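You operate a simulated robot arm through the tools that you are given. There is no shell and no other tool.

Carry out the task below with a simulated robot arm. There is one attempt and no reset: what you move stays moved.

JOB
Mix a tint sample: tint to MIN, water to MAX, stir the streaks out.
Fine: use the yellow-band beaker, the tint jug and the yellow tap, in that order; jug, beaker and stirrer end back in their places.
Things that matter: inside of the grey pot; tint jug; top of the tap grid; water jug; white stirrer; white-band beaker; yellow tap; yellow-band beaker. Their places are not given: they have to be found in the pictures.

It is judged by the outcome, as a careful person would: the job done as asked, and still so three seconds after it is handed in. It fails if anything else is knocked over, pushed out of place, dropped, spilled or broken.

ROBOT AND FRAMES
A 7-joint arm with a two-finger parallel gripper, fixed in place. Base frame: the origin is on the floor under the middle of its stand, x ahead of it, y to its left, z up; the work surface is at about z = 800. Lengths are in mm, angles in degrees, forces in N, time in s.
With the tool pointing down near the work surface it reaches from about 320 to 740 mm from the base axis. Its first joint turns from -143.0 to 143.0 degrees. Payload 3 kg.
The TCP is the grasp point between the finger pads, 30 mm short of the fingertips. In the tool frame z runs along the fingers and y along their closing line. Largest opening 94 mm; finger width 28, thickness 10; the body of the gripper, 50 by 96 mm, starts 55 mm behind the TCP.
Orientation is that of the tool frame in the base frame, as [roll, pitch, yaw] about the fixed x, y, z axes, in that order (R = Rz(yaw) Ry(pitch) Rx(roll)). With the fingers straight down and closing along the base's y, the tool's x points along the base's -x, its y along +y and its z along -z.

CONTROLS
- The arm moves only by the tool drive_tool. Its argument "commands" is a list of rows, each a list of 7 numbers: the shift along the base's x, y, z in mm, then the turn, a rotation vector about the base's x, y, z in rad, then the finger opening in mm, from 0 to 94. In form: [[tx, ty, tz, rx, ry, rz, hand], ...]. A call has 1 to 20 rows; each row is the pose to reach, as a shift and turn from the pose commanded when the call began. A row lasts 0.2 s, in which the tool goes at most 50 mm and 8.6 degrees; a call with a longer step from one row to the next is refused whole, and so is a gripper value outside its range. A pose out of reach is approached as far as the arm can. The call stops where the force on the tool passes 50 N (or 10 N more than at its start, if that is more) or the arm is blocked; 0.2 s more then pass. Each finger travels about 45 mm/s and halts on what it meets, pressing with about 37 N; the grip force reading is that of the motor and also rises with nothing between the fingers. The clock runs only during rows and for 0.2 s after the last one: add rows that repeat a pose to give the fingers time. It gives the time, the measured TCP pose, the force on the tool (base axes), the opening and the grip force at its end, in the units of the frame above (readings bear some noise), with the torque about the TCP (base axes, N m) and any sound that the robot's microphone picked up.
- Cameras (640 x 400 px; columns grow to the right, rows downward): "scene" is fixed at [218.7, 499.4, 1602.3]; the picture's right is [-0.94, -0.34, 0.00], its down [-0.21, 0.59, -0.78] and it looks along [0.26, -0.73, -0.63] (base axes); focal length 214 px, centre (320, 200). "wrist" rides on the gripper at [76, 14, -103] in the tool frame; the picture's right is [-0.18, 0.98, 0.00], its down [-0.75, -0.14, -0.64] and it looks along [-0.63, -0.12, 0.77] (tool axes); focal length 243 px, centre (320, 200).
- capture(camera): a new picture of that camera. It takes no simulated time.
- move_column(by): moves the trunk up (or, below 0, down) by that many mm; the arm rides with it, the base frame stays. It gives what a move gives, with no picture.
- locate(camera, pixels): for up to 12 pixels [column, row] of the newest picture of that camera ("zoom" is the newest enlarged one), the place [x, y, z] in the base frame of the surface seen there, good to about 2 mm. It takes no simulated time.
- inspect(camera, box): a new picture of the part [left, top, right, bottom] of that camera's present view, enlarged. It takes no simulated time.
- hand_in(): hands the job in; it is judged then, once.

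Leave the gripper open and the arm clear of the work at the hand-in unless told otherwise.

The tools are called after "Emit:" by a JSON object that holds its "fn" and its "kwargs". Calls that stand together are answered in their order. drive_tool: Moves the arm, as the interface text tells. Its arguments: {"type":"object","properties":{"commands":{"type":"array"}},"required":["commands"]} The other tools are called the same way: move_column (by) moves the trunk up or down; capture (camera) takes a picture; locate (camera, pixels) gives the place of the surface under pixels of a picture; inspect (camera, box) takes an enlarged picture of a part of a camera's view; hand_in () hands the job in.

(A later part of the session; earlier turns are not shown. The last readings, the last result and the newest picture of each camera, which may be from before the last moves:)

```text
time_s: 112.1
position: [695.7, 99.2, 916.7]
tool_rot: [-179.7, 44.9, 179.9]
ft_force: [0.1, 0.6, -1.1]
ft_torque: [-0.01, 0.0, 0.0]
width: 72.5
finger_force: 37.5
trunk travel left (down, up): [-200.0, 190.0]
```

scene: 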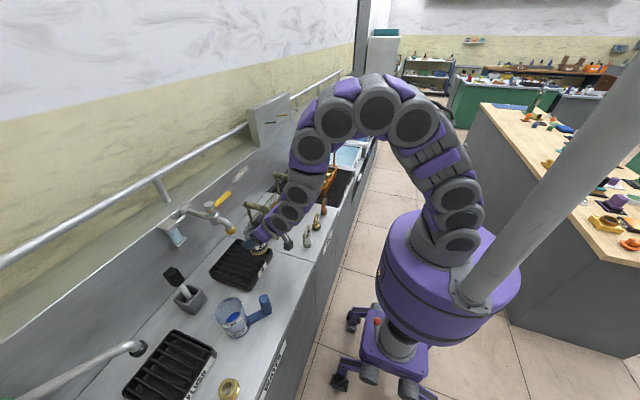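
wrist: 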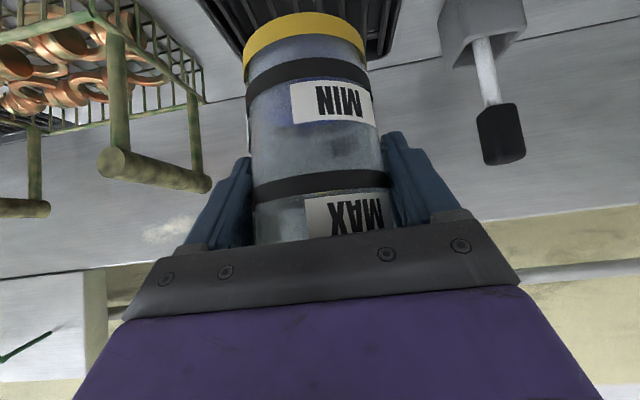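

There's no contact yet, so I'll go down a bit more.

Emit:
{"fn": "drive_tool", "kwargs": {"commands": [[0, 0, -0.7, 0, 0, 0, 60], [0, 0, -1.4, 0, 0, 0, 60], [0, 0, -1.4, 0, 0, 0, 60]]}}

```text
time_s: 112.9
position: [696.8, 98.8, 916.8]
tool_rot: [-179.7, 44.9, 179.9]
ft_force: [0.0, -0.3, -1.7]
ft_torque: [0.0, 0.03, 0.01]
width: 72.6
finger_force: 36.8
trunk travel left (down, up): [-200.0, 190.0]
```

Emit:
{"fn": "drive_tool", "kwargs": {"commands": [[0, 0, -0.7, 0, 0, 0, 60], [0, 0, -1.4, 0, 0, 0, 60], [0, 0, -1.4, 0, 0, 0, 60]]}}

Emit:
{"fn": "inspect", "kwargs": {"camera": "wrist", "box": [220, 0, 400, 112]}}

```text
time_s: 113.7
position: [696.4, 100.1, 916.7]
tool_rot: [-179.6, 44.9, 180.0]
ft_force: [-1.7, 1.5, 8.1]
ft_torque: [0.01, 0.38, -0.03]
width: 72.3
finger_force: 36.9
trunk travel left (down, up): [-200.0, 190.0]
```

```text
3.56 times, centred on (310, 56) of wrist
```

zoom: 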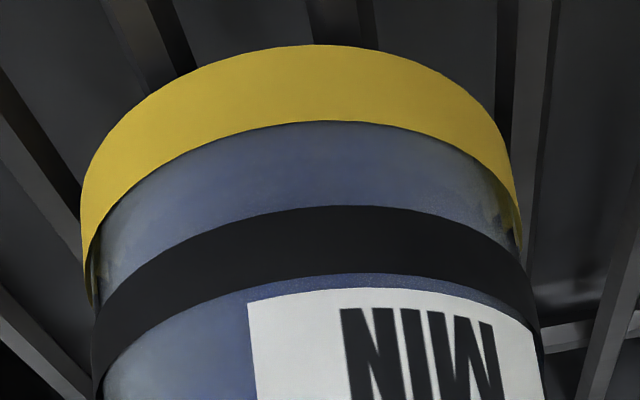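

Contact reads 8 N. I'll ease up 0.5 mm and open, then retreat the same way as before.

Emit:
{"fn": "drive_tool", "kwargs": {"commands": [[0, 0, 0.5, 0, 0, 0, 60], [0, 0, 0.5, 0, 0, 0, 72], [0, 0, 0.5, 0, 0, 0, 80], [0, 0, 0.5, 0, 0, 0, 88], [0, 0, 0.5, 0, 0, 0, 94], [0, 0, 0.5, 0, 0, 0, 94], [0, 0, 0.5, 0, 0, 0, 94]]}}

Emit:
{"fn": "drive_tool", "kwargs": {"commands": [[-10, 0, 4, 0, 0, 0, 94], [-25, 0, 10, 0, 0, 0, 94], [-45, 0, 22, 0, 0, 0, 94], [-65, 0, 40, 0, 0, 0, 94], [-85, 0, 60, 0, 0, 0, 94], [-100, 0, 90, 0, 0, 0, 94], [-100, 0, 90, 0, 0, 0, 94]]}}

Emit:
{"fn": "capture", "kwargs": {"camera": "wrist"}}

Emit:
{"fn": "inspect", "kwargs": {"camera": "scene", "box": [205, 210, 285, 270]}}

```text
time_s: 115.3
position: [697.0, 98.7, 915.3]
tool_rot: [-179.7, 44.8, 179.9]
ft_force: [0.1, -0.7, -0.6]
ft_torque: [0.02, 0.03, -0.01]
width: 94.1
finger_force: 0.1
trunk travel left (down, up): [-200.0, 190.0]
```

```text
time_s: 116.9
position: [597.4, 100.0, 1006.3]
tool_rot: [-179.8, 44.9, 179.8]
ft_force: [-0.6, 0.5, -0.1]
ft_torque: [0.03, -0.01, 0.03]
width: 94.2
finger_force: 0.1
trunk travel left (down, up): [-200.0, 190.0]
```

```text
taken
```

wrist: 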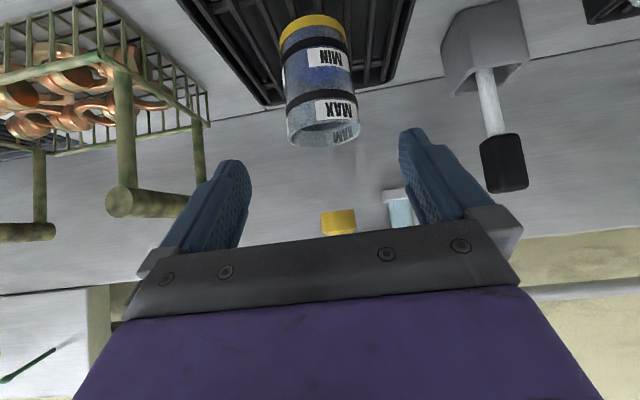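

```text
6.67 times, centred on (245, 240) of scene
```

zoom: 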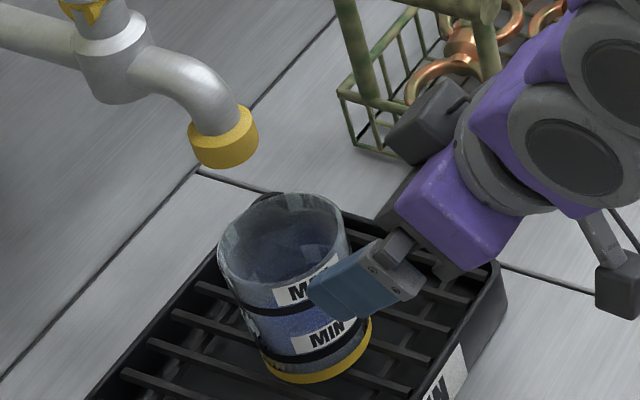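

The beaker is placed with tint on the MIN ring. Now the tap. I'll enlarge the stem and lever in both views to understand how it turns.

Emit:
{"fn": "inspect", "kwargs": {"camera": "scene", "box": [198, 182, 246, 218]}}

Emit:
{"fn": "locate", "kwargs": {"camera": "zoom", "pixels": [[240, 95], [360, 95], [420, 60], [480, 30], [510, 15], [350, 130], [410, 90], [470, 55], [270, 150], [240, 120], [290, 100], [330, 140]]}}

```text
11.11 times, centred on (222, 200) of scene
```

zoom: 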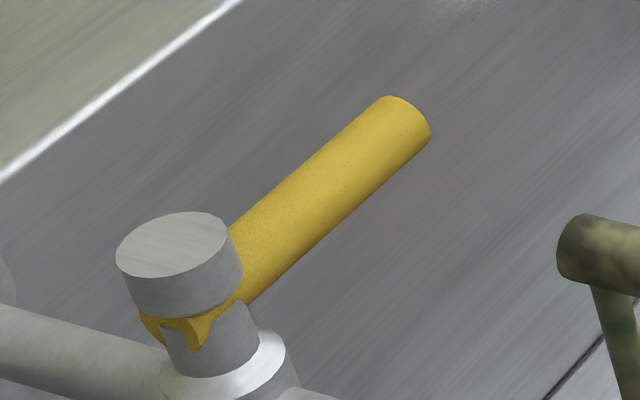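

```text
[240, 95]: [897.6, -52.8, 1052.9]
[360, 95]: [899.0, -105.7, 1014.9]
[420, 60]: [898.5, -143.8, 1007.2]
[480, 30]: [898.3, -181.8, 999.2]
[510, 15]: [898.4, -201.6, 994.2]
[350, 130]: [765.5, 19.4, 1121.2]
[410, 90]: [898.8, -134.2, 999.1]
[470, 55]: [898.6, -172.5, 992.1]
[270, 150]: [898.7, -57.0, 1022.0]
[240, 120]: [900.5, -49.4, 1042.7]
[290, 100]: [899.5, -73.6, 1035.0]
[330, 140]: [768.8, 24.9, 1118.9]
```

The lever's yellow hub sits under the cap with a notch, so it's a turning handle. I'll raise the tool 115 mm so the wrist camera faces the stem from the front.

Emit:
{"fn": "drive_tool", "kwargs": {"commands": [[0, 0, 20, 0, 0, 0, 94], [0, 0, 45, 0, 0, 0, 94], [0, 0, 70, 0, 0, 0, 94], [0, 0, 95, 0, 0, 0, 94], [0, 0, 115, 0, 0, 0, 94], [0, 0, 115, 0, 0, 0, 94]]}}

Emit:
{"fn": "capture", "kwargs": {"camera": "wrist"}}

```text
time_s: 118.3
position: [596.8, 100.8, 1121.0]
tool_rot: [-179.7, 44.9, 179.7]
ft_force: [-0.2, -0.4, 0.1]
ft_torque: [-0.01, -0.01, -0.05]
width: 94.0
finger_force: 0.1
trunk travel left (down, up): [-200.0, 190.0]
```

```text
taken
```

wrist: 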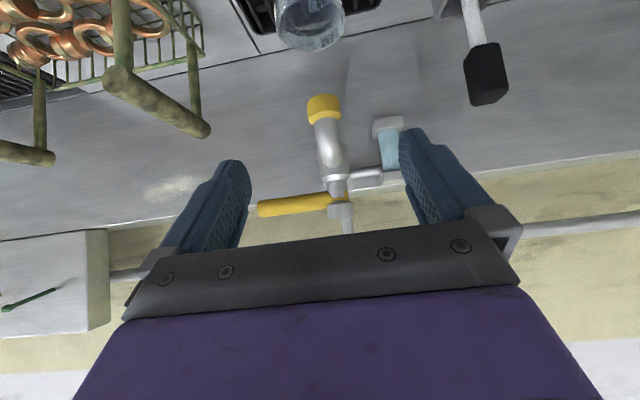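

Emit:
{"fn": "inspect", "kwargs": {"camera": "wrist", "box": [245, 85, 365, 235]}}

Emit:
{"fn": "inspect", "kwargs": {"camera": "wrist", "box": [245, 165, 365, 240]}}

Emit:
{"fn": "locate", "kwargs": {"camera": "wrist", "pixels": [[262, 208], [290, 205], [320, 201], [335, 196], [342, 210], [330, 188], [290, 198], [290, 212], [340, 225], [334, 172], [352, 205]]}}

```text
2.67 times, centred on (305, 160) of wrist
```

zoom: 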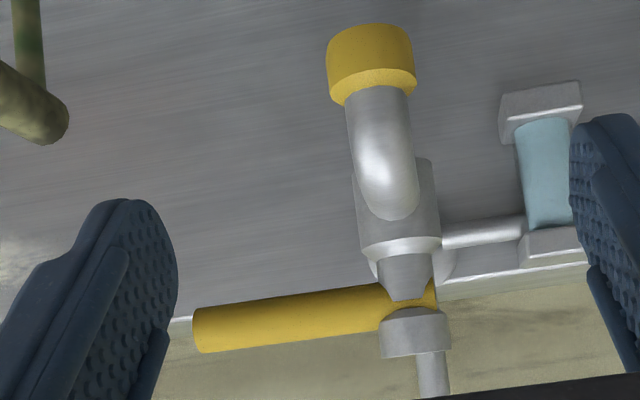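

```text
5.33 times, centred on (305, 202) of wrist
```

zoom: 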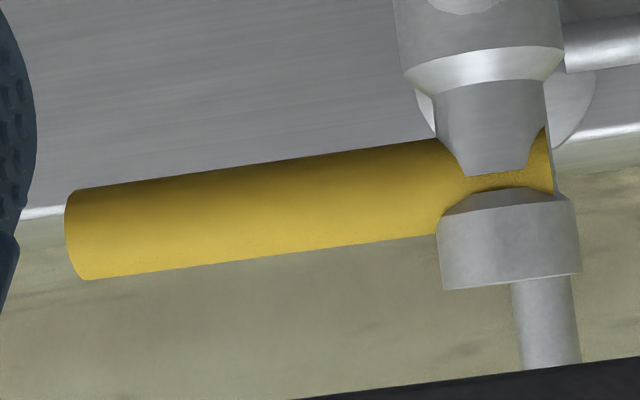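

```text
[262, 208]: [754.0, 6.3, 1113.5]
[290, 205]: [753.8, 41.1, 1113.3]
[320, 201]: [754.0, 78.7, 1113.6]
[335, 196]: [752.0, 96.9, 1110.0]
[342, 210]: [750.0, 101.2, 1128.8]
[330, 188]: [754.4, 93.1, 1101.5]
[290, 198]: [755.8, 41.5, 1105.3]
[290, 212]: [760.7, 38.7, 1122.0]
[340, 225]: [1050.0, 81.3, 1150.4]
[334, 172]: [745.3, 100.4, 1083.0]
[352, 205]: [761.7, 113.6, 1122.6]
```

The lever is a rod about 19 mm thick, centred near x=763, z=1113, running from y≈2 to the stem axis at about (763, 102), so it turns about a vertical axis. I'll straddle it loosely with the fingers, closing line along x and tool tilted 25° forward, and nudge it both ways to feel which way opens. First I'll move up and beside the tap in free space.

Emit:
{"fn": "drive_tool", "kwargs": {"commands": [[5, -8, 15, 0, 0, 0, 94], [12, -20, 32, 0, 0, 0, 94], [20, -34, 50, 0, 0, 0, 94], [30, -48, 68, 0, 0, 0, 90], [42, -62, 86, 0, 0, 0, 80], [54, -75, 100, 0, 0, 0, 70], [63, -76, 109, 0, 0, 0, 64], [63, -76, 109, 0, 0, 0, 60]]}}

Emit:
{"fn": "drive_tool", "kwargs": {"commands": [[0, 0, 0, 0.08, 0, -0.08, 60], [0, 0, 0, 0.17, 0, -0.17, 60], [0, 0, 0, 0.26, 0, -0.26, 60], [0, 0, 0, 0.35, 0, -0.35, 60], [0, 0, 0, 0.44, 0, -0.44, 60], [0, 0, 0, 0.53, 0, -0.53, 60], [0, 0, 0, 0.62, 0, -0.62, 60], [0, 0, 0, 0.71, 0, -0.71, 60], [0, 0, 0, 0.8, 0, -0.8, 60], [0, 0, 0, 0.89, 0, -0.89, 60], [0, 0, 0, 0.98, 0, -0.98, 60], [0, 0, 0, 1.05, 0, -1.05, 60], [0, 0, 0, 1.1107, 0, -1.1107, 60], [0, 0, 0, 1.1107, 0, -1.1107, 60]]}}

Emit:
{"fn": "capture", "kwargs": {"camera": "scene"}}

Emit:
{"fn": "capture", "kwargs": {"camera": "wrist"}}

```text
time_s: 120.1
position: [659.9, 22.0, 1229.0]
tool_rot: [-179.7, 44.8, 179.8]
ft_force: [0.0, 0.5, 0.4]
ft_torque: [0.01, 0.03, 0.02]
width: 60.1
finger_force: 0.0
trunk travel left (down, up): [-200.0, 190.0]
```

```text
time_s: 123.1
position: [659.6, 24.9, 1228.9]
tool_rot: [135.4, 0.0, 90.0]
ft_force: [-0.5, -0.4, 0.2]
ft_torque: [0.01, 0.03, 0.0]
width: 60.2
finger_force: 0.2
trunk travel left (down, up): [-200.0, 190.0]
```

```text
taken
```

scene: 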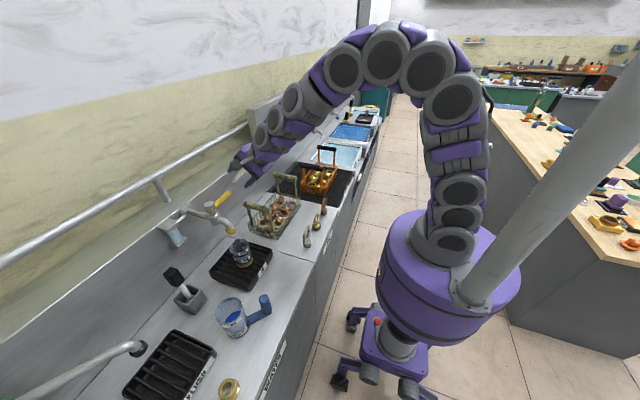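

```text
taken
```

wrist: 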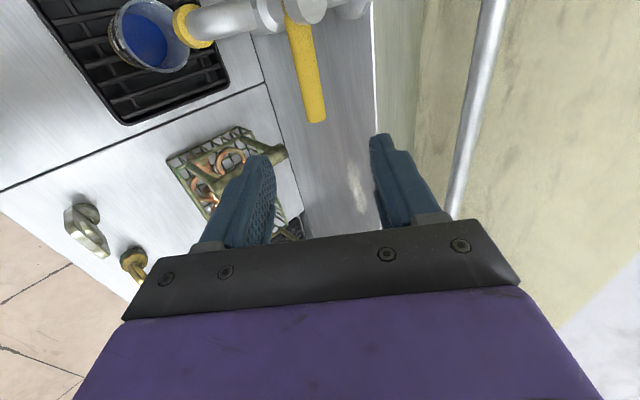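

From here the wrist camera looks down on the lever at (305,75), the nozzle, and the beaker with its tint. I'll pitch 20° further down, then move to just above the lever.

Emit:
{"fn": "drive_tool", "kwargs": {"commands": [[0, 0, 0, 0, 0.09, 0, 60], [0, 0, 0, 0, 0.18, 0, 60], [5, 0, 0, 0, 0.27, 0, 60], [15, 0, 0, 0, 0.349, 0, 60], [30, 0, -5, 0, 0.349, 0, 60], [45, 0, -12, 0, 0.349, 0, 60], [58, 0, -18, 0, 0.349, 0, 60], [58, 0, -18, 0, 0.349, 0, 60]]}}

Emit:
{"fn": "capture", "kwargs": {"camera": "wrist"}}

Emit:
{"fn": "inspect", "kwargs": {"camera": "scene", "box": [190, 130, 290, 230]}}

```text
time_s: 124.9
position: [717.7, 22.7, 1210.5]
tool_rot: [155.4, -0.1, 89.9]
ft_force: [-1.1, -0.7, 0.3]
ft_torque: [-0.01, -0.01, 0.02]
width: 59.7
finger_force: 0.0
trunk travel left (down, up): [-200.0, 190.0]
```

```text
taken
```

wrist: 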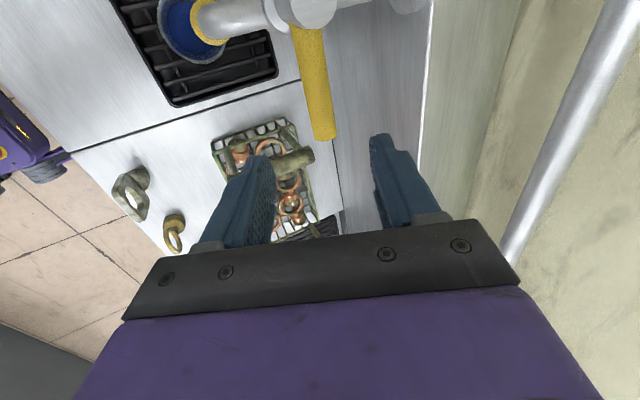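

```text
4.00 times, centred on (240, 180) of scene
```

zoom: 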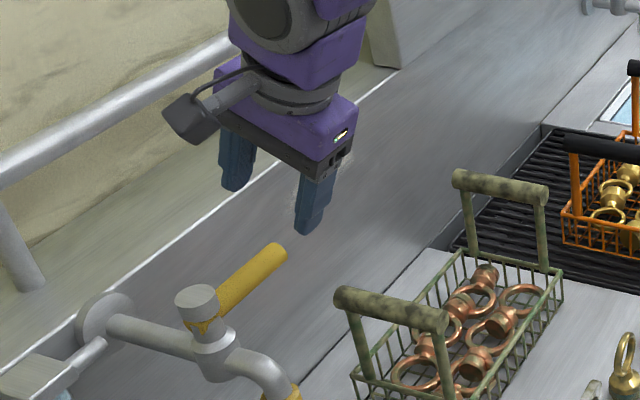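

The open fingers are above the lever's end. I'll locate the lever from this view for exact alignment.

Emit:
{"fn": "locate", "kwargs": {"camera": "wrist", "pixels": [[313, 60], [302, 60], [324, 60], [319, 100], [308, 100], [331, 100], [325, 132], [313, 135], [335, 132], [305, 10], [290, 12], [336, 5]]}}

```text
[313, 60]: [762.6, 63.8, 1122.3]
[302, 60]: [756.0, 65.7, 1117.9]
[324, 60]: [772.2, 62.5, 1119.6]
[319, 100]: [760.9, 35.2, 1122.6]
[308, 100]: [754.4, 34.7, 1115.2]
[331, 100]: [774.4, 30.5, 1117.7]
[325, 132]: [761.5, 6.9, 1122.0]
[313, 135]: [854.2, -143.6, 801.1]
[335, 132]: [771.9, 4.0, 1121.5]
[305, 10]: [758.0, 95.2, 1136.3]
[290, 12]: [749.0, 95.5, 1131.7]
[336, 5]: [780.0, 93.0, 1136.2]
```

The lever's centre is x≈763.5, z≈1112. I'll descend along the tool axis so it sits between the fingers at y≈25.

Emit:
{"fn": "drive_tool", "kwargs": {"commands": [[6, 1, -13, 0, 0, 0, 60], [12, 2, -26, 0, 0, 0, 60], [19, 2, -41, 0, 0, 0, 60], [26, 2, -56, 0, 0, 0, 60], [32, 2, -69, 0, 0, 0, 60], [38, 2, -82, 0, 0, 0, 60], [43, 2, -92.5, 0, 0, 0, 60], [45.8, 2, -98.5, 0, 0, 0, 60], [45.8, 2, -98.5, 0, 0, 0, 60]]}}

Emit:
{"fn": "capture", "kwargs": {"camera": "wrist"}}

Emit:
{"fn": "inspect", "kwargs": {"camera": "scene", "box": [180, 150, 280, 225]}}

```text
time_s: 126.9
position: [762.8, 25.5, 1112.6]
tool_rot: [155.4, -0.1, 89.9]
ft_force: [0.0, 0.2, 0.6]
ft_torque: [-0.01, 0.0, -0.02]
width: 60.0
finger_force: 0.2
trunk travel left (down, up): [-200.0, 190.0]
```

```text
taken
```

wrist: 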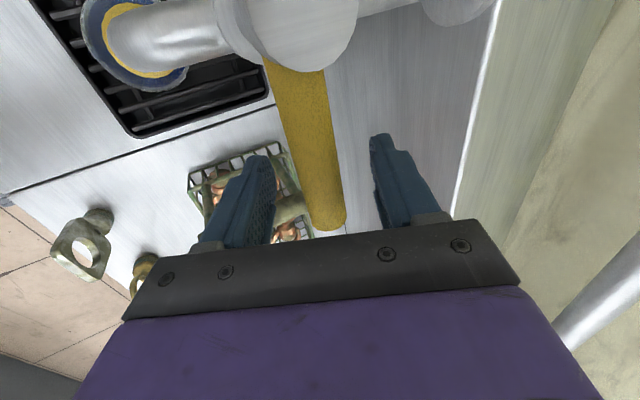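

```text
5.33 times, centred on (230, 188) of scene
```

zoom: 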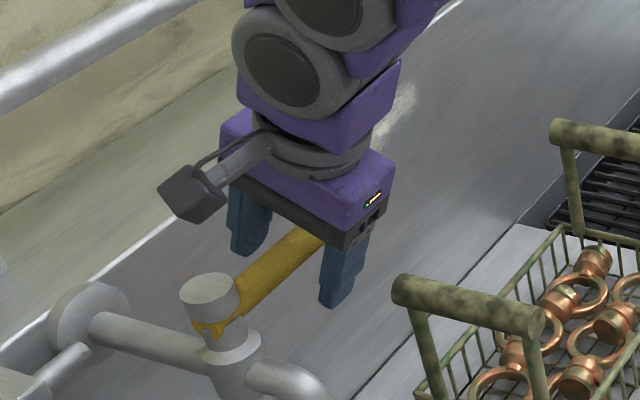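

The lever sits between the fingers. I'll narrow them to 30 mm, still loose, then nudge 7 mm towards −x and read the force.

Emit:
{"fn": "drive_tool", "kwargs": {"commands": [[0, 0, 0, 0, 0, 0, 45], [0, 0, 0, 0, 0, 0, 30], [0, 0, 0, 0, 0, 0, 30]]}}

Emit:
{"fn": "drive_tool", "kwargs": {"commands": [[-3, 0, 0, 0, 0, 0, 30], [-5, 0, 0, 0, 0, 0, 30], [-7, 0, 0, 0, 0, 0, 30]]}}

Emit:
{"fn": "capture", "kwargs": {"camera": "wrist"}}

```text
time_s: 127.7
position: [763.4, 24.6, 1112.9]
tool_rot: [155.4, -0.1, 90.0]
ft_force: [0.3, 0.2, 0.0]
ft_torque: [-0.03, 0.01, -0.03]
width: 29.9
finger_force: 0.0
trunk travel left (down, up): [-200.0, 190.0]
```

```text
time_s: 128.5
position: [756.2, 25.6, 1113.9]
tool_rot: [155.3, 0.0, 89.9]
ft_force: [4.6, -2.1, 2.3]
ft_torque: [-0.02, -0.01, -0.1]
width: 32.6
finger_force: 2.1
trunk travel left (down, up): [-200.0, 190.0]
```

```text
taken
```

wrist: 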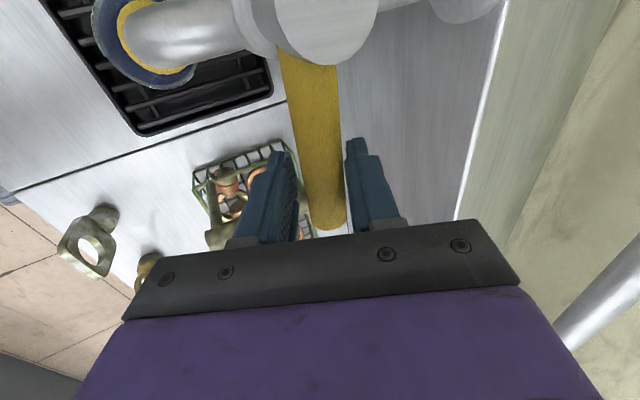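

A light 5 N contact. I'll push another 4 mm towards −x and check whether the lever follows or resists.

Emit:
{"fn": "drive_tool", "kwargs": {"commands": [[-2, 0, 0, 0, 0, 0, 30], [-4, 0, 0, 0, 0, 0, 30]]}}

Emit:
{"fn": "capture", "kwargs": {"camera": "wrist"}}

Emit:
{"fn": "locate", "kwargs": {"camera": "wrist", "pixels": [[315, 100], [318, 130], [325, 170], [328, 205], [308, 80]]}}

```text
time_s: 129.1
position: [751.1, 24.6, 1112.3]
tool_rot: [155.5, -0.1, 89.8]
ft_force: [3.7, -1.2, 3.6]
ft_torque: [0.0, -0.06, -0.08]
width: 32.8
finger_force: 2.2
trunk travel left (down, up): [-200.0, 190.0]
```

```text
taken
```

wrist: 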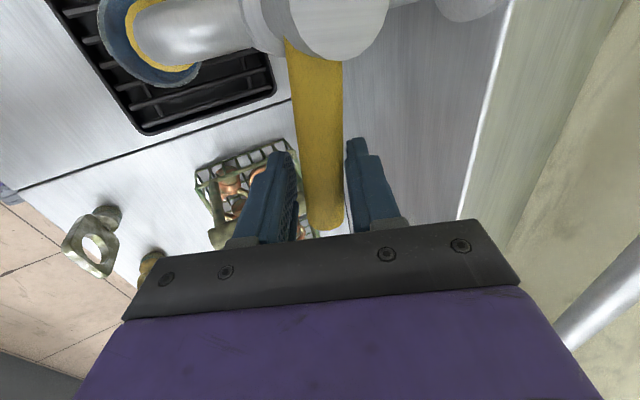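

```text
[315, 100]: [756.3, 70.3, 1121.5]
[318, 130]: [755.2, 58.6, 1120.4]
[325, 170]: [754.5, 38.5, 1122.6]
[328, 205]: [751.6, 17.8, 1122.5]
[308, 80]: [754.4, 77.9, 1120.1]
```

The lever follows towards −x with a steady 4–5 N, so that's the opening direction. I'll check the nozzle for water.

Emit:
{"fn": "inspect", "kwargs": {"camera": "scene", "box": [210, 210, 274, 268]}}

```text
6.90 times, centred on (242, 239) of scene
```

zoom: 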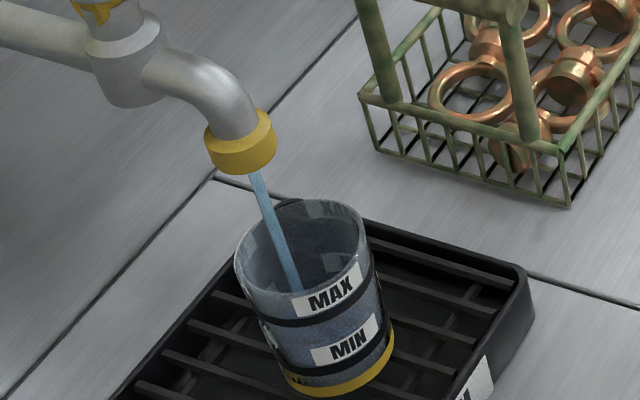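

A thin stream of water is falling into the beaker. I'll hold here for 0.6 s and measure how fast the level rises.

Emit:
{"fn": "inspect", "kwargs": {"camera": "scene", "box": [232, 234, 264, 258]}}

Emit:
{"fn": "drive_tool", "kwargs": {"commands": [[0, 0, 0, 0, 0, 0, 30], [0, 0, 0, 0, 0, 0, 30]]}}

Emit:
{"fn": "inspect", "kwargs": {"camera": "scene", "box": [232, 234, 264, 258]}}

```text
16.00 times, centred on (248, 246) of scene
```

zoom: 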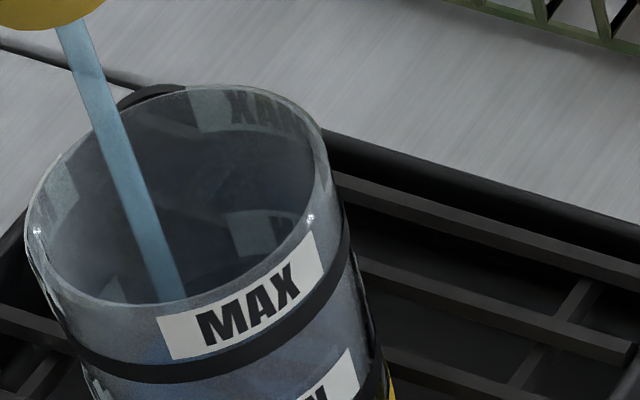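

```text
time_s: 129.7
position: [752.2, 24.3, 1112.8]
tool_rot: [155.5, -0.1, 90.0]
ft_force: [1.1, -1.0, 1.9]
ft_torque: [0.02, -0.02, -0.01]
width: 31.4
finger_force: 0.9
trunk travel left (down, up): [-200.0, 190.0]
```

```text
16.00 times, centred on (248, 246) of scene
```

zoom: 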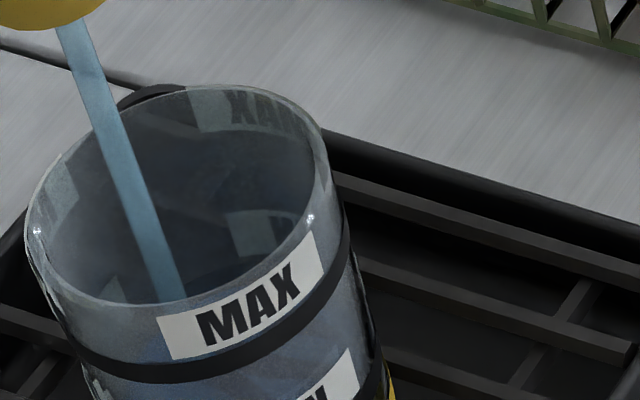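

The stream is steady and thin. I'll hold 1 s more and check the level.

Emit:
{"fn": "drive_tool", "kwargs": {"commands": [[0, 0, 0, 0, 0, 0, 30], [0, 0, 0, 0, 0, 0, 30], [0, 0, 0, 0, 0, 0, 30], [0, 0, 0, 0, 0, 0, 30]]}}

Emit:
{"fn": "inspect", "kwargs": {"camera": "scene", "box": [232, 240, 264, 264]}}

```text
time_s: 130.7
position: [752.8, 24.2, 1111.6]
tool_rot: [155.5, -0.1, 89.9]
ft_force: [0.9, -0.7, 0.4]
ft_torque: [0.02, 0.0, -0.04]
width: 30.4
finger_force: 0.2
trunk travel left (down, up): [-200.0, 190.0]
```

```text
16.00 times, centred on (248, 252) of scene
```

zoom: 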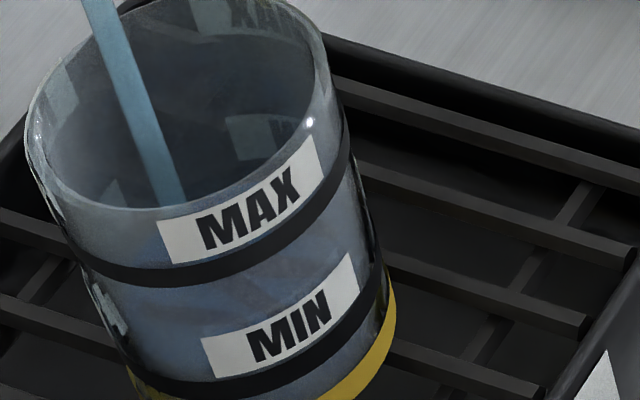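

Emit:
{"fn": "locate", "kwargs": {"camera": "zoom", "pixels": [[180, 310], [230, 300], [280, 285], [150, 300], [200, 330], [175, 195], [185, 200], [220, 188], [250, 178], [270, 168], [210, 190], [160, 330]]}}

```text
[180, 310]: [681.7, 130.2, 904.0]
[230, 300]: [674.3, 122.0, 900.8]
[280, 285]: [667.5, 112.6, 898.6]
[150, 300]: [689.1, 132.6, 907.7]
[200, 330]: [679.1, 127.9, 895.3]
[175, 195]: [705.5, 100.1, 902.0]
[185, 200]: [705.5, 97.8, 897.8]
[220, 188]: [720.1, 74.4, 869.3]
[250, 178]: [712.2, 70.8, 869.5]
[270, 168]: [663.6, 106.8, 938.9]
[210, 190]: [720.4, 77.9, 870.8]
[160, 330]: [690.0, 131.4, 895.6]
```

The level isn't visible yet, so the flow is slow: the lever is only about 5° open. I'll open to roughly 15° and watch.

Emit:
{"fn": "drive_tool", "kwargs": {"commands": [[-5, 0, 0, 0, 0, 0, 30], [-10, 0, 0, 0, 0, 0, 30], [-14, 0, 0, 0, 0, 0, 30], [-14, 0, 0, 0, 0, 0, 30]]}}

Emit:
{"fn": "inspect", "kwargs": {"camera": "scene", "box": [210, 210, 274, 268]}}

Emit:
{"fn": "inspect", "kwargs": {"camera": "scene", "box": [232, 240, 264, 264]}}

```text
time_s: 131.7
position: [740.2, 25.2, 1112.4]
tool_rot: [155.2, 0.0, 89.8]
ft_force: [14.3, 1.1, -2.4]
ft_torque: [0.15, -0.02, -1.06]
width: 32.7
finger_force: 40.1
trunk travel left (down, up): [-200.0, 190.0]
```

```text
6.90 times, centred on (242, 239) of scene
```

zoom: 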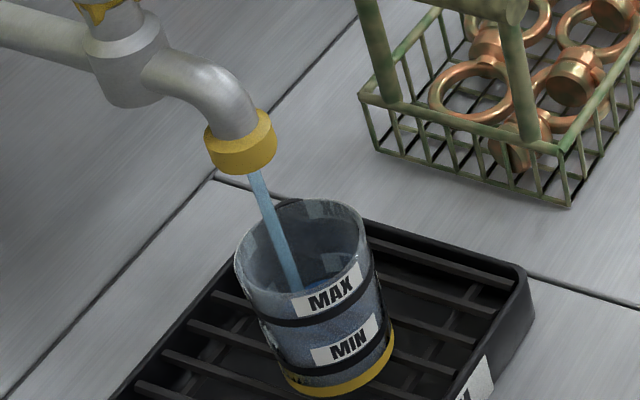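

```text
16.00 times, centred on (248, 252) of scene
```

zoom: 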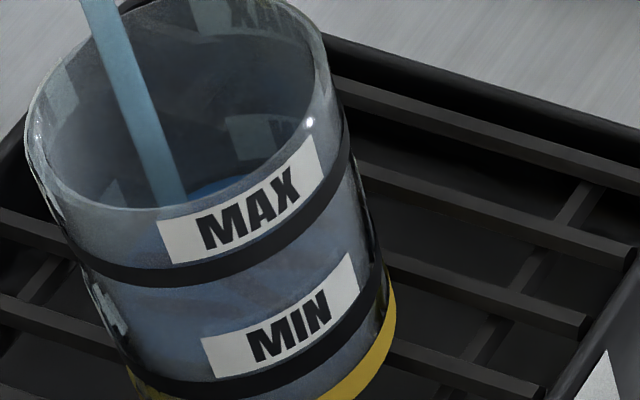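

The force rose to 14 N because the angled lever is pinching between the fingers, so I'll widen to 50 mm. A blue crescent now shows at zoom (215,186). I'll locate it.

Emit:
{"fn": "locate", "kwargs": {"camera": "zoom", "pixels": [[205, 188], [215, 186], [225, 183], [235, 179], [245, 175], [255, 172]]}}

Emit:
{"fn": "drive_tool", "kwargs": {"commands": [[0, 0, 0, 0, 0, 0, 42], [0, 0, 0, 0, 0, 0, 50]]}}

Emit:
{"fn": "capture", "kwargs": {"camera": "wrist"}}

Emit:
{"fn": "inspect", "kwargs": {"camera": "scene", "box": [232, 240, 264, 264]}}

```text
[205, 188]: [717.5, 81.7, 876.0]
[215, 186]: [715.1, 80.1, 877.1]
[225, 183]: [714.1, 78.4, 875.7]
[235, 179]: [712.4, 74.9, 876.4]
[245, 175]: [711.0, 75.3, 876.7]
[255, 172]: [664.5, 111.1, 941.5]
```

```text
time_s: 132.3
position: [738.3, 23.7, 1113.5]
tool_rot: [155.3, -0.1, 89.9]
ft_force: [-0.2, 0.2, 0.9]
ft_torque: [0.03, -0.02, 0.02]
width: 50.0
finger_force: 0.1
trunk travel left (down, up): [-200.0, 190.0]
```

```text
taken
```

wrist: 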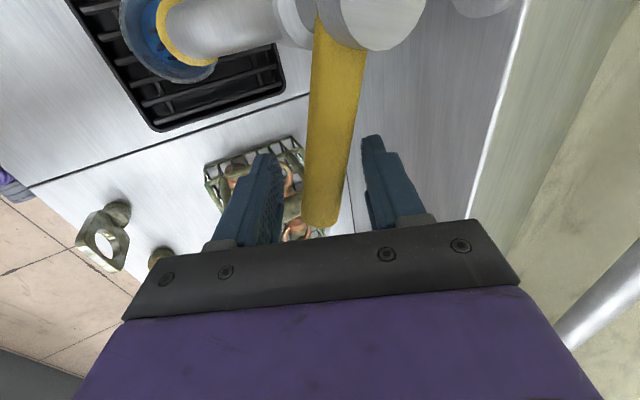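

```text
16.00 times, centred on (248, 252) of scene
```

zoom: 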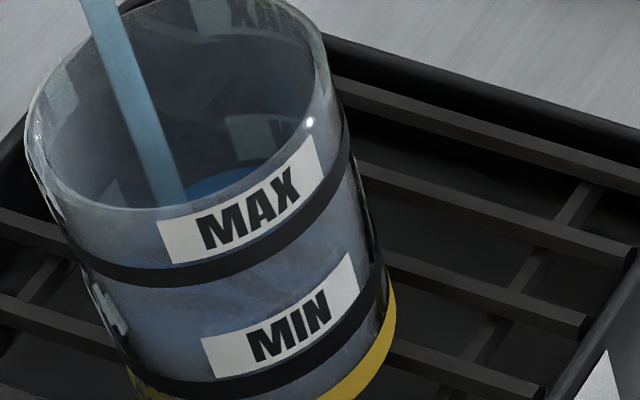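

Released, and the lever stays about 15° open. I'll measure the level now and again after 1 s to get the fill rate.

Emit:
{"fn": "locate", "kwargs": {"camera": "zoom", "pixels": [[205, 185], [215, 180], [230, 177], [240, 172], [200, 190]]}}

Emit:
{"fn": "drive_tool", "kwargs": {"commands": [[0, 0, 0, 0, 0, 0, 50], [0, 0, 0, 0, 0, 0, 50], [0, 0, 0, 0, 0, 0, 50], [0, 0, 0, 0, 0, 0, 50]]}}

Emit:
{"fn": "inspect", "kwargs": {"camera": "scene", "box": [232, 240, 264, 264]}}

Emit:
{"fn": "locate", "kwargs": {"camera": "zoom", "pixels": [[205, 185], [215, 180], [230, 175], [240, 170], [225, 165], [250, 165]]}}

```text
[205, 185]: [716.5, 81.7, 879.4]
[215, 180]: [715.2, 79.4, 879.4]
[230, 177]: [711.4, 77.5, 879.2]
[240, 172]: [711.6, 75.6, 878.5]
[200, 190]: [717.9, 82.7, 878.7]
```

```text
time_s: 133.3
position: [737.4, 26.1, 1113.1]
tool_rot: [155.4, -0.1, 89.9]
ft_force: [0.0, 0.6, 0.0]
ft_torque: [-0.01, 0.0, 0.03]
width: 50.1
finger_force: 0.1
trunk travel left (down, up): [-200.0, 190.0]
```

```text
16.00 times, centred on (248, 252) of scene
```

zoom: 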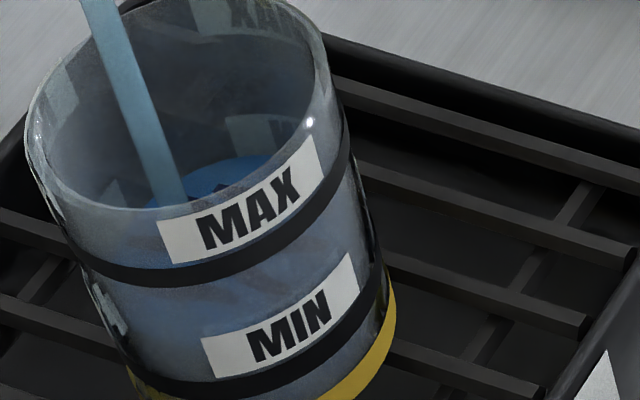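

```text
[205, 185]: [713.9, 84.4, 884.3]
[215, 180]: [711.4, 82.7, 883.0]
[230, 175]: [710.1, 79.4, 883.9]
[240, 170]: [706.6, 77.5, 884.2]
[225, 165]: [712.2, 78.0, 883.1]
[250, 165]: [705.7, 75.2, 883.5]
```

The level is rising at about 4.7 mm/s: 879 to 883.7 in 1 s. I'll measure the MAX ring height on the near side.

Emit:
{"fn": "locate", "kwargs": {"camera": "zoom", "pixels": [[200, 256], [200, 264], [200, 270], [200, 276], [200, 282], [150, 262], [150, 272], [150, 282], [270, 235], [270, 245], [270, 252], [270, 260]]}}

Emit:
{"fn": "inspect", "kwargs": {"camera": "scene", "box": [236, 246, 256, 261]}}

```text
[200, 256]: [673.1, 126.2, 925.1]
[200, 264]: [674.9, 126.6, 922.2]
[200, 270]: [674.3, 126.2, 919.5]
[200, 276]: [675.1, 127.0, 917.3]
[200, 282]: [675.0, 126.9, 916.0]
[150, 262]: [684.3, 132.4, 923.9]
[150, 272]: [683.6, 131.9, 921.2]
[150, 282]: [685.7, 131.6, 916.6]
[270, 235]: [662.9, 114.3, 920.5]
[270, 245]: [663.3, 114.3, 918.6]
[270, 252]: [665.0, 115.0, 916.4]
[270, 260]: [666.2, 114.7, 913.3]
```

```text
16.00 times, centred on (246, 254) of scene
```

zoom: 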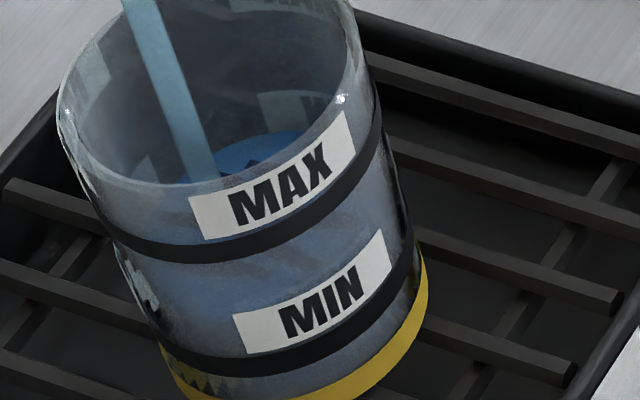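

Emit:
{"fn": "locate", "kwargs": {"camera": "zoom", "pixels": [[230, 238], [230, 242], [230, 247], [230, 252], [230, 257], [230, 262], [230, 267], [300, 215], [300, 225], [300, 235], [160, 245], [160, 258]]}}

Emit:
{"fn": "drive_tool", "kwargs": {"commands": [[0, 0, 0, 0, 0, 0, 50], [0, 0, 0, 0, 0, 0, 50], [0, 0, 0, 0, 0, 0, 50], [0, 0, 0, 0, 0, 0, 50], [0, 0, 0, 0, 0, 0, 50], [0, 0, 0, 0, 0, 0, 50], [0, 0, 0, 0, 0, 0, 50], [0, 0, 0, 0, 0, 0, 50], [0, 0, 0, 0, 0, 0, 50]]}}

Emit:
{"fn": "inspect", "kwargs": {"camera": "scene", "box": [232, 236, 264, 260]}}

Emit:
{"fn": "locate", "kwargs": {"camera": "zoom", "pixels": [[205, 240], [225, 230], [240, 215], [255, 205], [260, 190], [220, 215]]}}

```text
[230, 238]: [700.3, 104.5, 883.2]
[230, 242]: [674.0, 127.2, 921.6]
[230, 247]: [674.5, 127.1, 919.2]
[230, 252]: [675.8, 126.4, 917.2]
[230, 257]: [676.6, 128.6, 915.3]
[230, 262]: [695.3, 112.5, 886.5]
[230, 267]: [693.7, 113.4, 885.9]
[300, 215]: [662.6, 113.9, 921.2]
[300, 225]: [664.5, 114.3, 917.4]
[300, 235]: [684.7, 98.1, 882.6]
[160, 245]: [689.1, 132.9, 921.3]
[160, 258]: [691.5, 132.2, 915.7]
```

```text
time_s: 135.3
position: [738.7, 25.9, 1112.7]
tool_rot: [155.4, -0.1, 89.9]
ft_force: [-0.1, -0.1, 0.2]
ft_torque: [0.0, 0.0, -0.01]
width: 49.9
finger_force: 0.0
trunk travel left (down, up): [-200.0, 190.0]
```

```text
16.00 times, centred on (248, 248) of scene
```

zoom: 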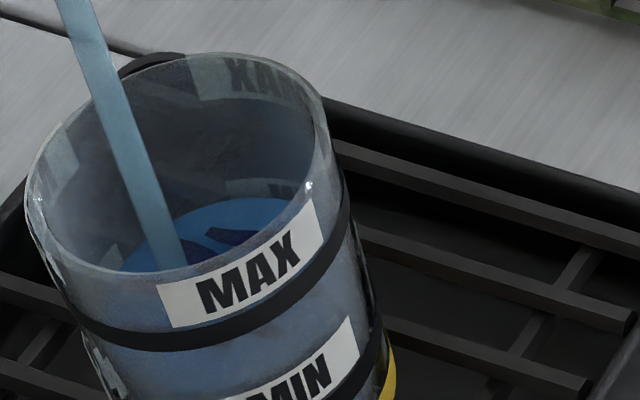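

```text
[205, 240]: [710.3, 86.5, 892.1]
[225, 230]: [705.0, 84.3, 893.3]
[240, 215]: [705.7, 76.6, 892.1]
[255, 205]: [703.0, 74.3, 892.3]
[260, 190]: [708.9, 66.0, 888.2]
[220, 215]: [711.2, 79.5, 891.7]
```

The MAX ring spans about 914.5–922, centre 918. The level is 892.3 and rising at 4.3 mm/s. I'll hold 4 s more, expecting about 909.5, then check.

Emit:
{"fn": "drive_tool", "kwargs": {"commands": [[0, 0, 0, 0, 0, 0, 50], [0, 0, 0, 0, 0, 0, 50], [0, 0, 0, 0, 0, 0, 50], [0, 0, 0, 0, 0, 0, 50], [0, 0, 0, 0, 0, 0, 50], [0, 0, 0, 0, 0, 0, 50], [0, 0, 0, 0, 0, 0, 50], [0, 0, 0, 0, 0, 0, 50], [0, 0, 0, 0, 0, 0, 50], [0, 0, 0, 0, 0, 0, 50], [0, 0, 0, 0, 0, 0, 50], [0, 0, 0, 0, 0, 0, 50], [0, 0, 0, 0, 0, 0, 50], [0, 0, 0, 0, 0, 0, 50], [0, 0, 0, 0, 0, 0, 50], [0, 0, 0, 0, 0, 0, 50], [0, 0, 0, 0, 0, 0, 50]]}}

Emit:
{"fn": "inspect", "kwargs": {"camera": "scene", "box": [232, 236, 264, 260]}}

Emit:
{"fn": "locate", "kwargs": {"camera": "zoom", "pixels": [[205, 230], [225, 220], [240, 205], [255, 195], [220, 200], [240, 180], [110, 230], [260, 170]]}}

```text
time_s: 138.9
position: [738.1, 24.5, 1111.9]
tool_rot: [155.4, -0.1, 89.9]
ft_force: [-0.5, 0.4, -0.5]
ft_torque: [0.04, 0.02, 0.0]
width: 50.3
finger_force: 0.0
trunk travel left (down, up): [-200.0, 190.0]
```

```text
16.00 times, centred on (248, 248) of scene
```

zoom: 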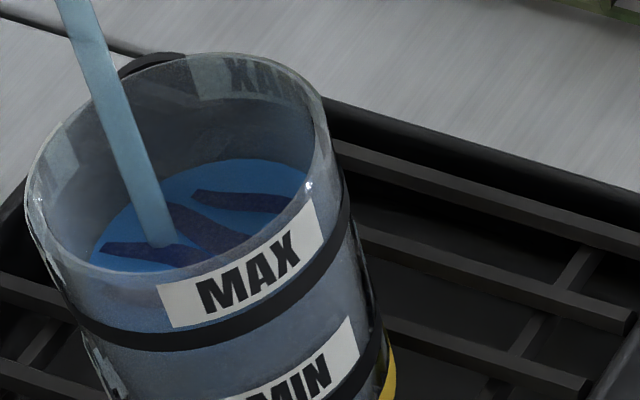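

```text
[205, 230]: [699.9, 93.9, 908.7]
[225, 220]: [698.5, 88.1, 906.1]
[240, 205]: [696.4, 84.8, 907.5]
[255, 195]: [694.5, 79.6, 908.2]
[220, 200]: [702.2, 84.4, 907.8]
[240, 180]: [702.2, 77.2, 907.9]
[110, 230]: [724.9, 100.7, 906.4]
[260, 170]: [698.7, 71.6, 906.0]
```

The level is 907.3, rising at about 4.2 mm/s, with MAX centre at 918. I'll hold 1.4 s more, narrowing the fingers to 36 mm meanwhile so I'm ready to push the lever shut.

Emit:
{"fn": "drive_tool", "kwargs": {"commands": [[0, 0, 0, 0, 0, 0, 45], [0, 0, 0, 0, 0, 0, 40], [0, 0, 0, 0, 0, 0, 36], [0, 0, 0, 0, 0, 0, 36], [0, 0, 0, 0, 0, 0, 36], [0, 0, 0, 0, 0, 0, 36]]}}

Emit:
{"fn": "capture", "kwargs": {"camera": "wrist"}}

Emit:
{"fn": "locate", "kwargs": {"camera": "wrist", "pixels": [[335, 100], [330, 140], [325, 180], [322, 215], [312, 180], [340, 180]]}}

Emit:
{"fn": "inspect", "kwargs": {"camera": "scene", "box": [232, 236, 264, 260]}}

Emit:
{"fn": "locate", "kwargs": {"camera": "zoom", "pixels": [[205, 215], [225, 205], [240, 195], [255, 185], [220, 190], [240, 170], [110, 230], [260, 165]]}}

```text
time_s: 140.3
position: [737.5, 26.8, 1112.6]
tool_rot: [155.4, -0.1, 89.9]
ft_force: [-0.1, 0.0, -0.7]
ft_torque: [0.03, 0.0, 0.02]
width: 36.5
finger_force: 0.3
trunk travel left (down, up): [-200.0, 190.0]
```

```text
taken
```

wrist: 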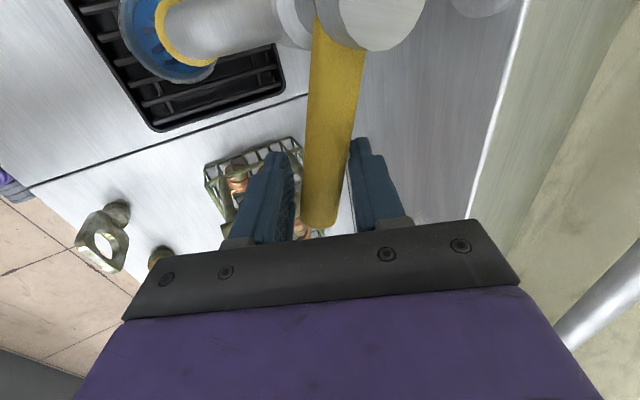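

```text
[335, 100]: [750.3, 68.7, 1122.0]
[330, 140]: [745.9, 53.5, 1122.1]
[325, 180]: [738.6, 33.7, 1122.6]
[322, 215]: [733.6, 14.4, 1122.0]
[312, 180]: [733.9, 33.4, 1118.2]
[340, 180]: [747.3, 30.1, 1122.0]
```

```text
16.00 times, centred on (248, 248) of scene
```

zoom: 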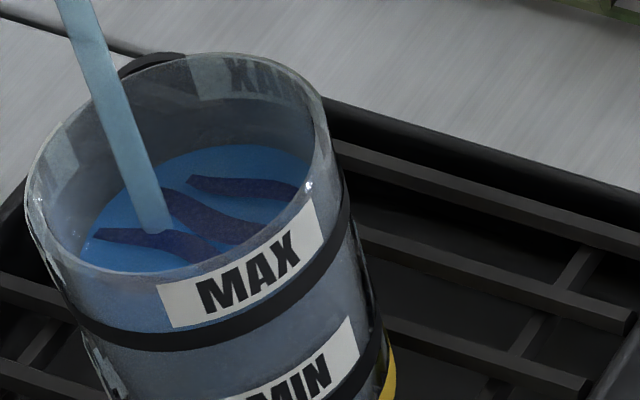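

```text
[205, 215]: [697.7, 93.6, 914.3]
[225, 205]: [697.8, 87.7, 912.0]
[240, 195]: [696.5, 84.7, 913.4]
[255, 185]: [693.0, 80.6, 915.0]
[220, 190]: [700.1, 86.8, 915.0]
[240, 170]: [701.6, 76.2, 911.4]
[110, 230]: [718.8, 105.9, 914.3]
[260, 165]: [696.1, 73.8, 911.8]
```

The level is about 913.4. I'll hold 0.6 s more and then, in the same move, push the lever back shut: +35 mm in x with the near finger.

Emit:
{"fn": "drive_tool", "kwargs": {"commands": [[0, 0, 0, 0, 0, 0, 36], [0, 0, 0, 0, 0, 0, 36], [4, 0, 0, 0, 0, 0, 36], [14, 0, 0, 0, 0, 0, 36], [24, 0, 0, 0, 0, 0, 36], [32, 0, 0, 0, 0, 0, 36], [35, 0, 0, 0, 0, 0, 36]]}}

Emit:
{"fn": "inspect", "kwargs": {"camera": "scene", "box": [210, 210, 274, 268]}}

Emit:
{"fn": "capture", "kwargs": {"camera": "wrist"}}

```text
time_s: 141.9
position: [771.9, 23.8, 1112.5]
tool_rot: [155.5, 0.0, 89.9]
ft_force: [-9.6, -4.4, 1.5]
ft_torque: [-0.01, 0.07, 0.19]
width: 40.9
finger_force: 3.6
trunk travel left (down, up): [-200.0, 190.0]
```

```text
6.90 times, centred on (242, 239) of scene
```

zoom: 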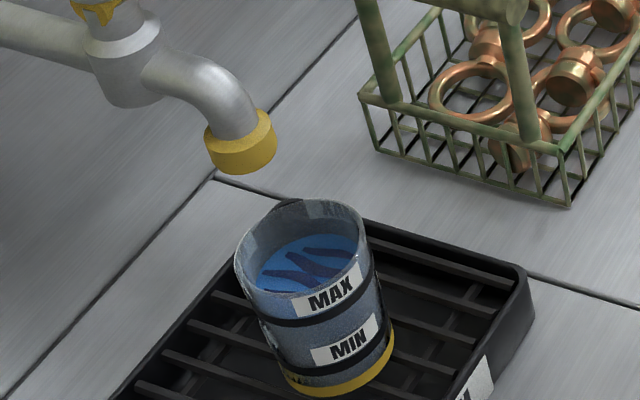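

```text
taken
```

wrist: 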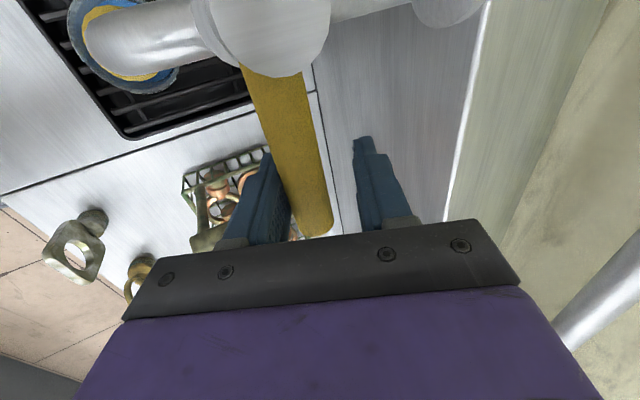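

The stream has stopped. I'll check that the lever is fully back, and measure the level.

Emit:
{"fn": "locate", "kwargs": {"camera": "wrist", "pixels": [[280, 100], [293, 150], [305, 190], [312, 220], [268, 80]]}}

Emit:
{"fn": "inspect", "kwargs": {"camera": "scene", "box": [232, 236, 264, 260]}}

Emit:
{"fn": "locate", "kwargs": {"camera": "zoom", "pixels": [[160, 215], [205, 215], [225, 205], [240, 195], [255, 185], [220, 190], [240, 170], [110, 230], [260, 165], [180, 180], [150, 180], [120, 200]]}}

```text
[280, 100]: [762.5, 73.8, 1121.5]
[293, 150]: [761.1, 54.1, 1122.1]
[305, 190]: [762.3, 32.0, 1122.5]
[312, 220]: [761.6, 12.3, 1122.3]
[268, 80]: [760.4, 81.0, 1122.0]
```

```text
16.00 times, centred on (248, 248) of scene
```

zoom: 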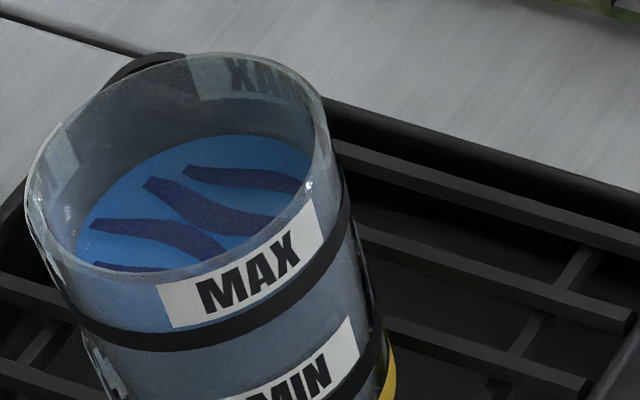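

```text
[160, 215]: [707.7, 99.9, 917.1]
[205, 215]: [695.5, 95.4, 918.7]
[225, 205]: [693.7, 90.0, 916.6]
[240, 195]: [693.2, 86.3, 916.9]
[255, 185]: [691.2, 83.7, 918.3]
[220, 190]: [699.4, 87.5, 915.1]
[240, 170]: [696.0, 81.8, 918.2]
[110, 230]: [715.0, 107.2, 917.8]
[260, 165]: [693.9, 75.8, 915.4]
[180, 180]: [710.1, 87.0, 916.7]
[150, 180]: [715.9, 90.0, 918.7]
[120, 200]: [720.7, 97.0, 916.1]
```

The level is about 917 against the MAX ring centre of about 918, which is right on the mark. The lever is straight again (x≈762 all along) and the tap is shut. I'll open the fingers and back out along the tool axis.

Emit:
{"fn": "drive_tool", "kwargs": {"commands": [[-3, 0, 0, 0, 0, 0, 50], [-8, 0, 0, 0, 0, 0, 60], [-8.5, 0, 0, 0, 0, 0, 60], [-14, 0, 12, 0, 0, 0, 60], [-23, 0, 31, 0, 0, 0, 60], [-33, 0, 53, 0, 0, 0, 60], [-44, 0, 76, 0, 0, 0, 60], [-55, 0, 100, 0, 0, 0, 60], [-55, 0, 100, 0, 0, 0, 60]]}}

Emit:
{"fn": "capture", "kwargs": {"camera": "wrist"}}

Emit:
{"fn": "inspect", "kwargs": {"camera": "scene", "box": [180, 150, 290, 270]}}

```text
time_s: 143.9
position: [718.3, 23.9, 1211.5]
tool_rot: [155.6, -0.2, 89.9]
ft_force: [-0.9, 0.0, 0.7]
ft_torque: [0.0, -0.02, -0.01]
width: 59.8
finger_force: 0.0
trunk travel left (down, up): [-200.0, 190.0]
```

```text
taken
```

wrist: 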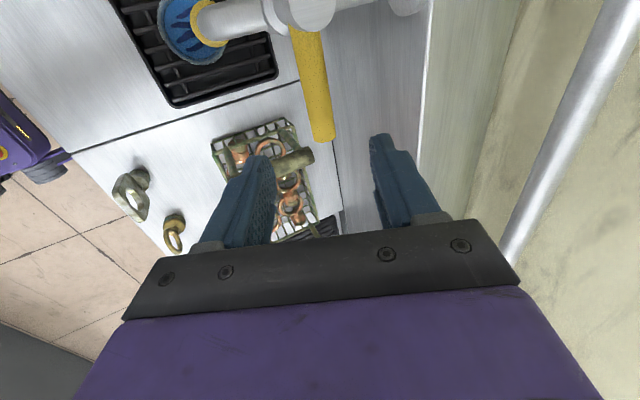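

```text
3.33 times, centred on (235, 210) of scene
```

zoom: 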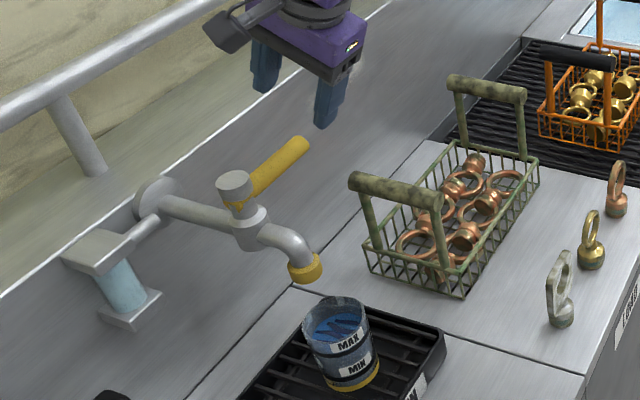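

The tap is dry and the beaker is full to MAX with visible streaks. I'll bring the tool back: unpitch by 20°, then unroll by 90°, in the same free space as before.

Emit:
{"fn": "drive_tool", "kwargs": {"commands": [[-13, 0, 6, 0, 0, 0, 60], [-28, 0, 13, 0, 0, 0, 60], [-43, 0, 18, 0, -0.08, 0, 60], [-53, 0, 18, 0, -0.17, 0, 60], [-58, 0, 18, 0, -0.26, 0, 60], [-58, 0, 18, 0, -0.349, 0, 60], [-58, 0, 18, 0, -0.349, 0, 60]]}}

Emit:
{"fn": "drive_tool", "kwargs": {"commands": [[0, 0, 0, -0.06, 0, 0.06, 60], [0, 0, 0, -0.15, 0, 0.15, 60], [0, 0, 0, -0.24, 0, 0.24, 60], [0, 0, 0, -0.33, 0, 0.33, 60], [0, 0, 0, -0.42, 0, 0.42, 60], [0, 0, 0, -0.51, 0, 0.51, 60], [0, 0, 0, -0.6, 0, 0.6, 64], [0, 0, 0, -0.69, 0, 0.69, 68], [0, 0, 0, -0.78, 0, 0.78, 74], [0, 0, 0, -0.87, 0, 0.87, 80], [0, 0, 0, -0.96, 0, 0.96, 88], [0, 0, 0, -1.04, 0, 1.04, 94], [0, 0, 0, -1.1107, 0, 1.1107, 94], [0, 0, 0, -1.1107, 0, 1.1107, 94]]}}

```text
time_s: 145.5
position: [660.4, 25.3, 1232.2]
tool_rot: [135.4, -0.1, 89.9]
ft_force: [-0.4, -0.4, 0.1]
ft_torque: [0.01, -0.05, 0.0]
width: 60.1
finger_force: 0.1
trunk travel left (down, up): [-200.0, 190.0]
```

```text
time_s: 148.5
position: [659.7, 26.1, 1230.6]
tool_rot: [-179.6, 44.9, 179.9]
ft_force: [0.5, 0.9, 0.0]
ft_torque: [-0.03, 0.02, 0.01]
width: 93.8
finger_force: 0.0
trunk travel left (down, up): [-200.0, 190.0]
```

Now back to the approach point in front of the beaker at (597, 99.8, 1006).

Emit:
{"fn": "drive_tool", "kwargs": {"commands": [[-10, 1, -10, 0, 0, 0, 94], [-22, 14, -24, 0, 0, 0, 94], [-34, 28, -42, 0, 0, 0, 94], [-44, 42, -60, 0, 0, 0, 94], [-53, 56, -78, 0, 0, 0, 94], [-60, 70, -98, 0, 0, 0, 94], [-62.8, 74, -120, 0, 0, 0, 94], [-62.8, 74, -145, 0, 0, 0, 94], [-62.8, 74, -170, 0, 0, 0, 94], [-62.8, 74, -195, 0, 0, 0, 94], [-62.8, 74, -215, 0, 0, 0, 94], [-62.8, 74, -224.3, 0, 0, 0, 94], [-62.8, 74, -224.3, 0, 0, 0, 94]]}}

Emit:
{"fn": "capture", "kwargs": {"camera": "wrist"}}

```text
time_s: 151.3
position: [598.1, 99.2, 1007.7]
tool_rot: [-179.7, 44.9, 179.9]
ft_force: [0.1, -0.4, 0.2]
ft_torque: [0.0, 0.0, 0.01]
width: 94.3
finger_force: 0.0
trunk travel left (down, up): [-200.0, 190.0]
```

```text
taken
```

wrist: 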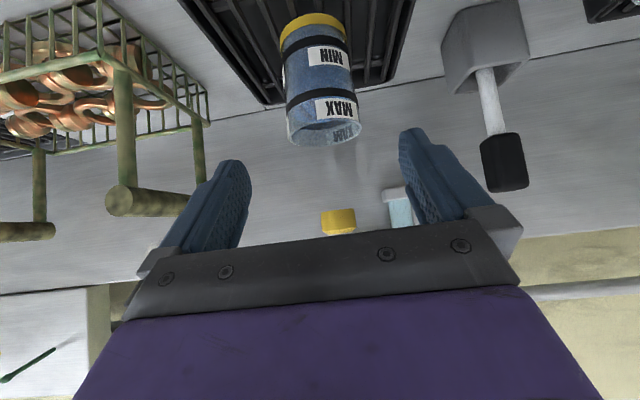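

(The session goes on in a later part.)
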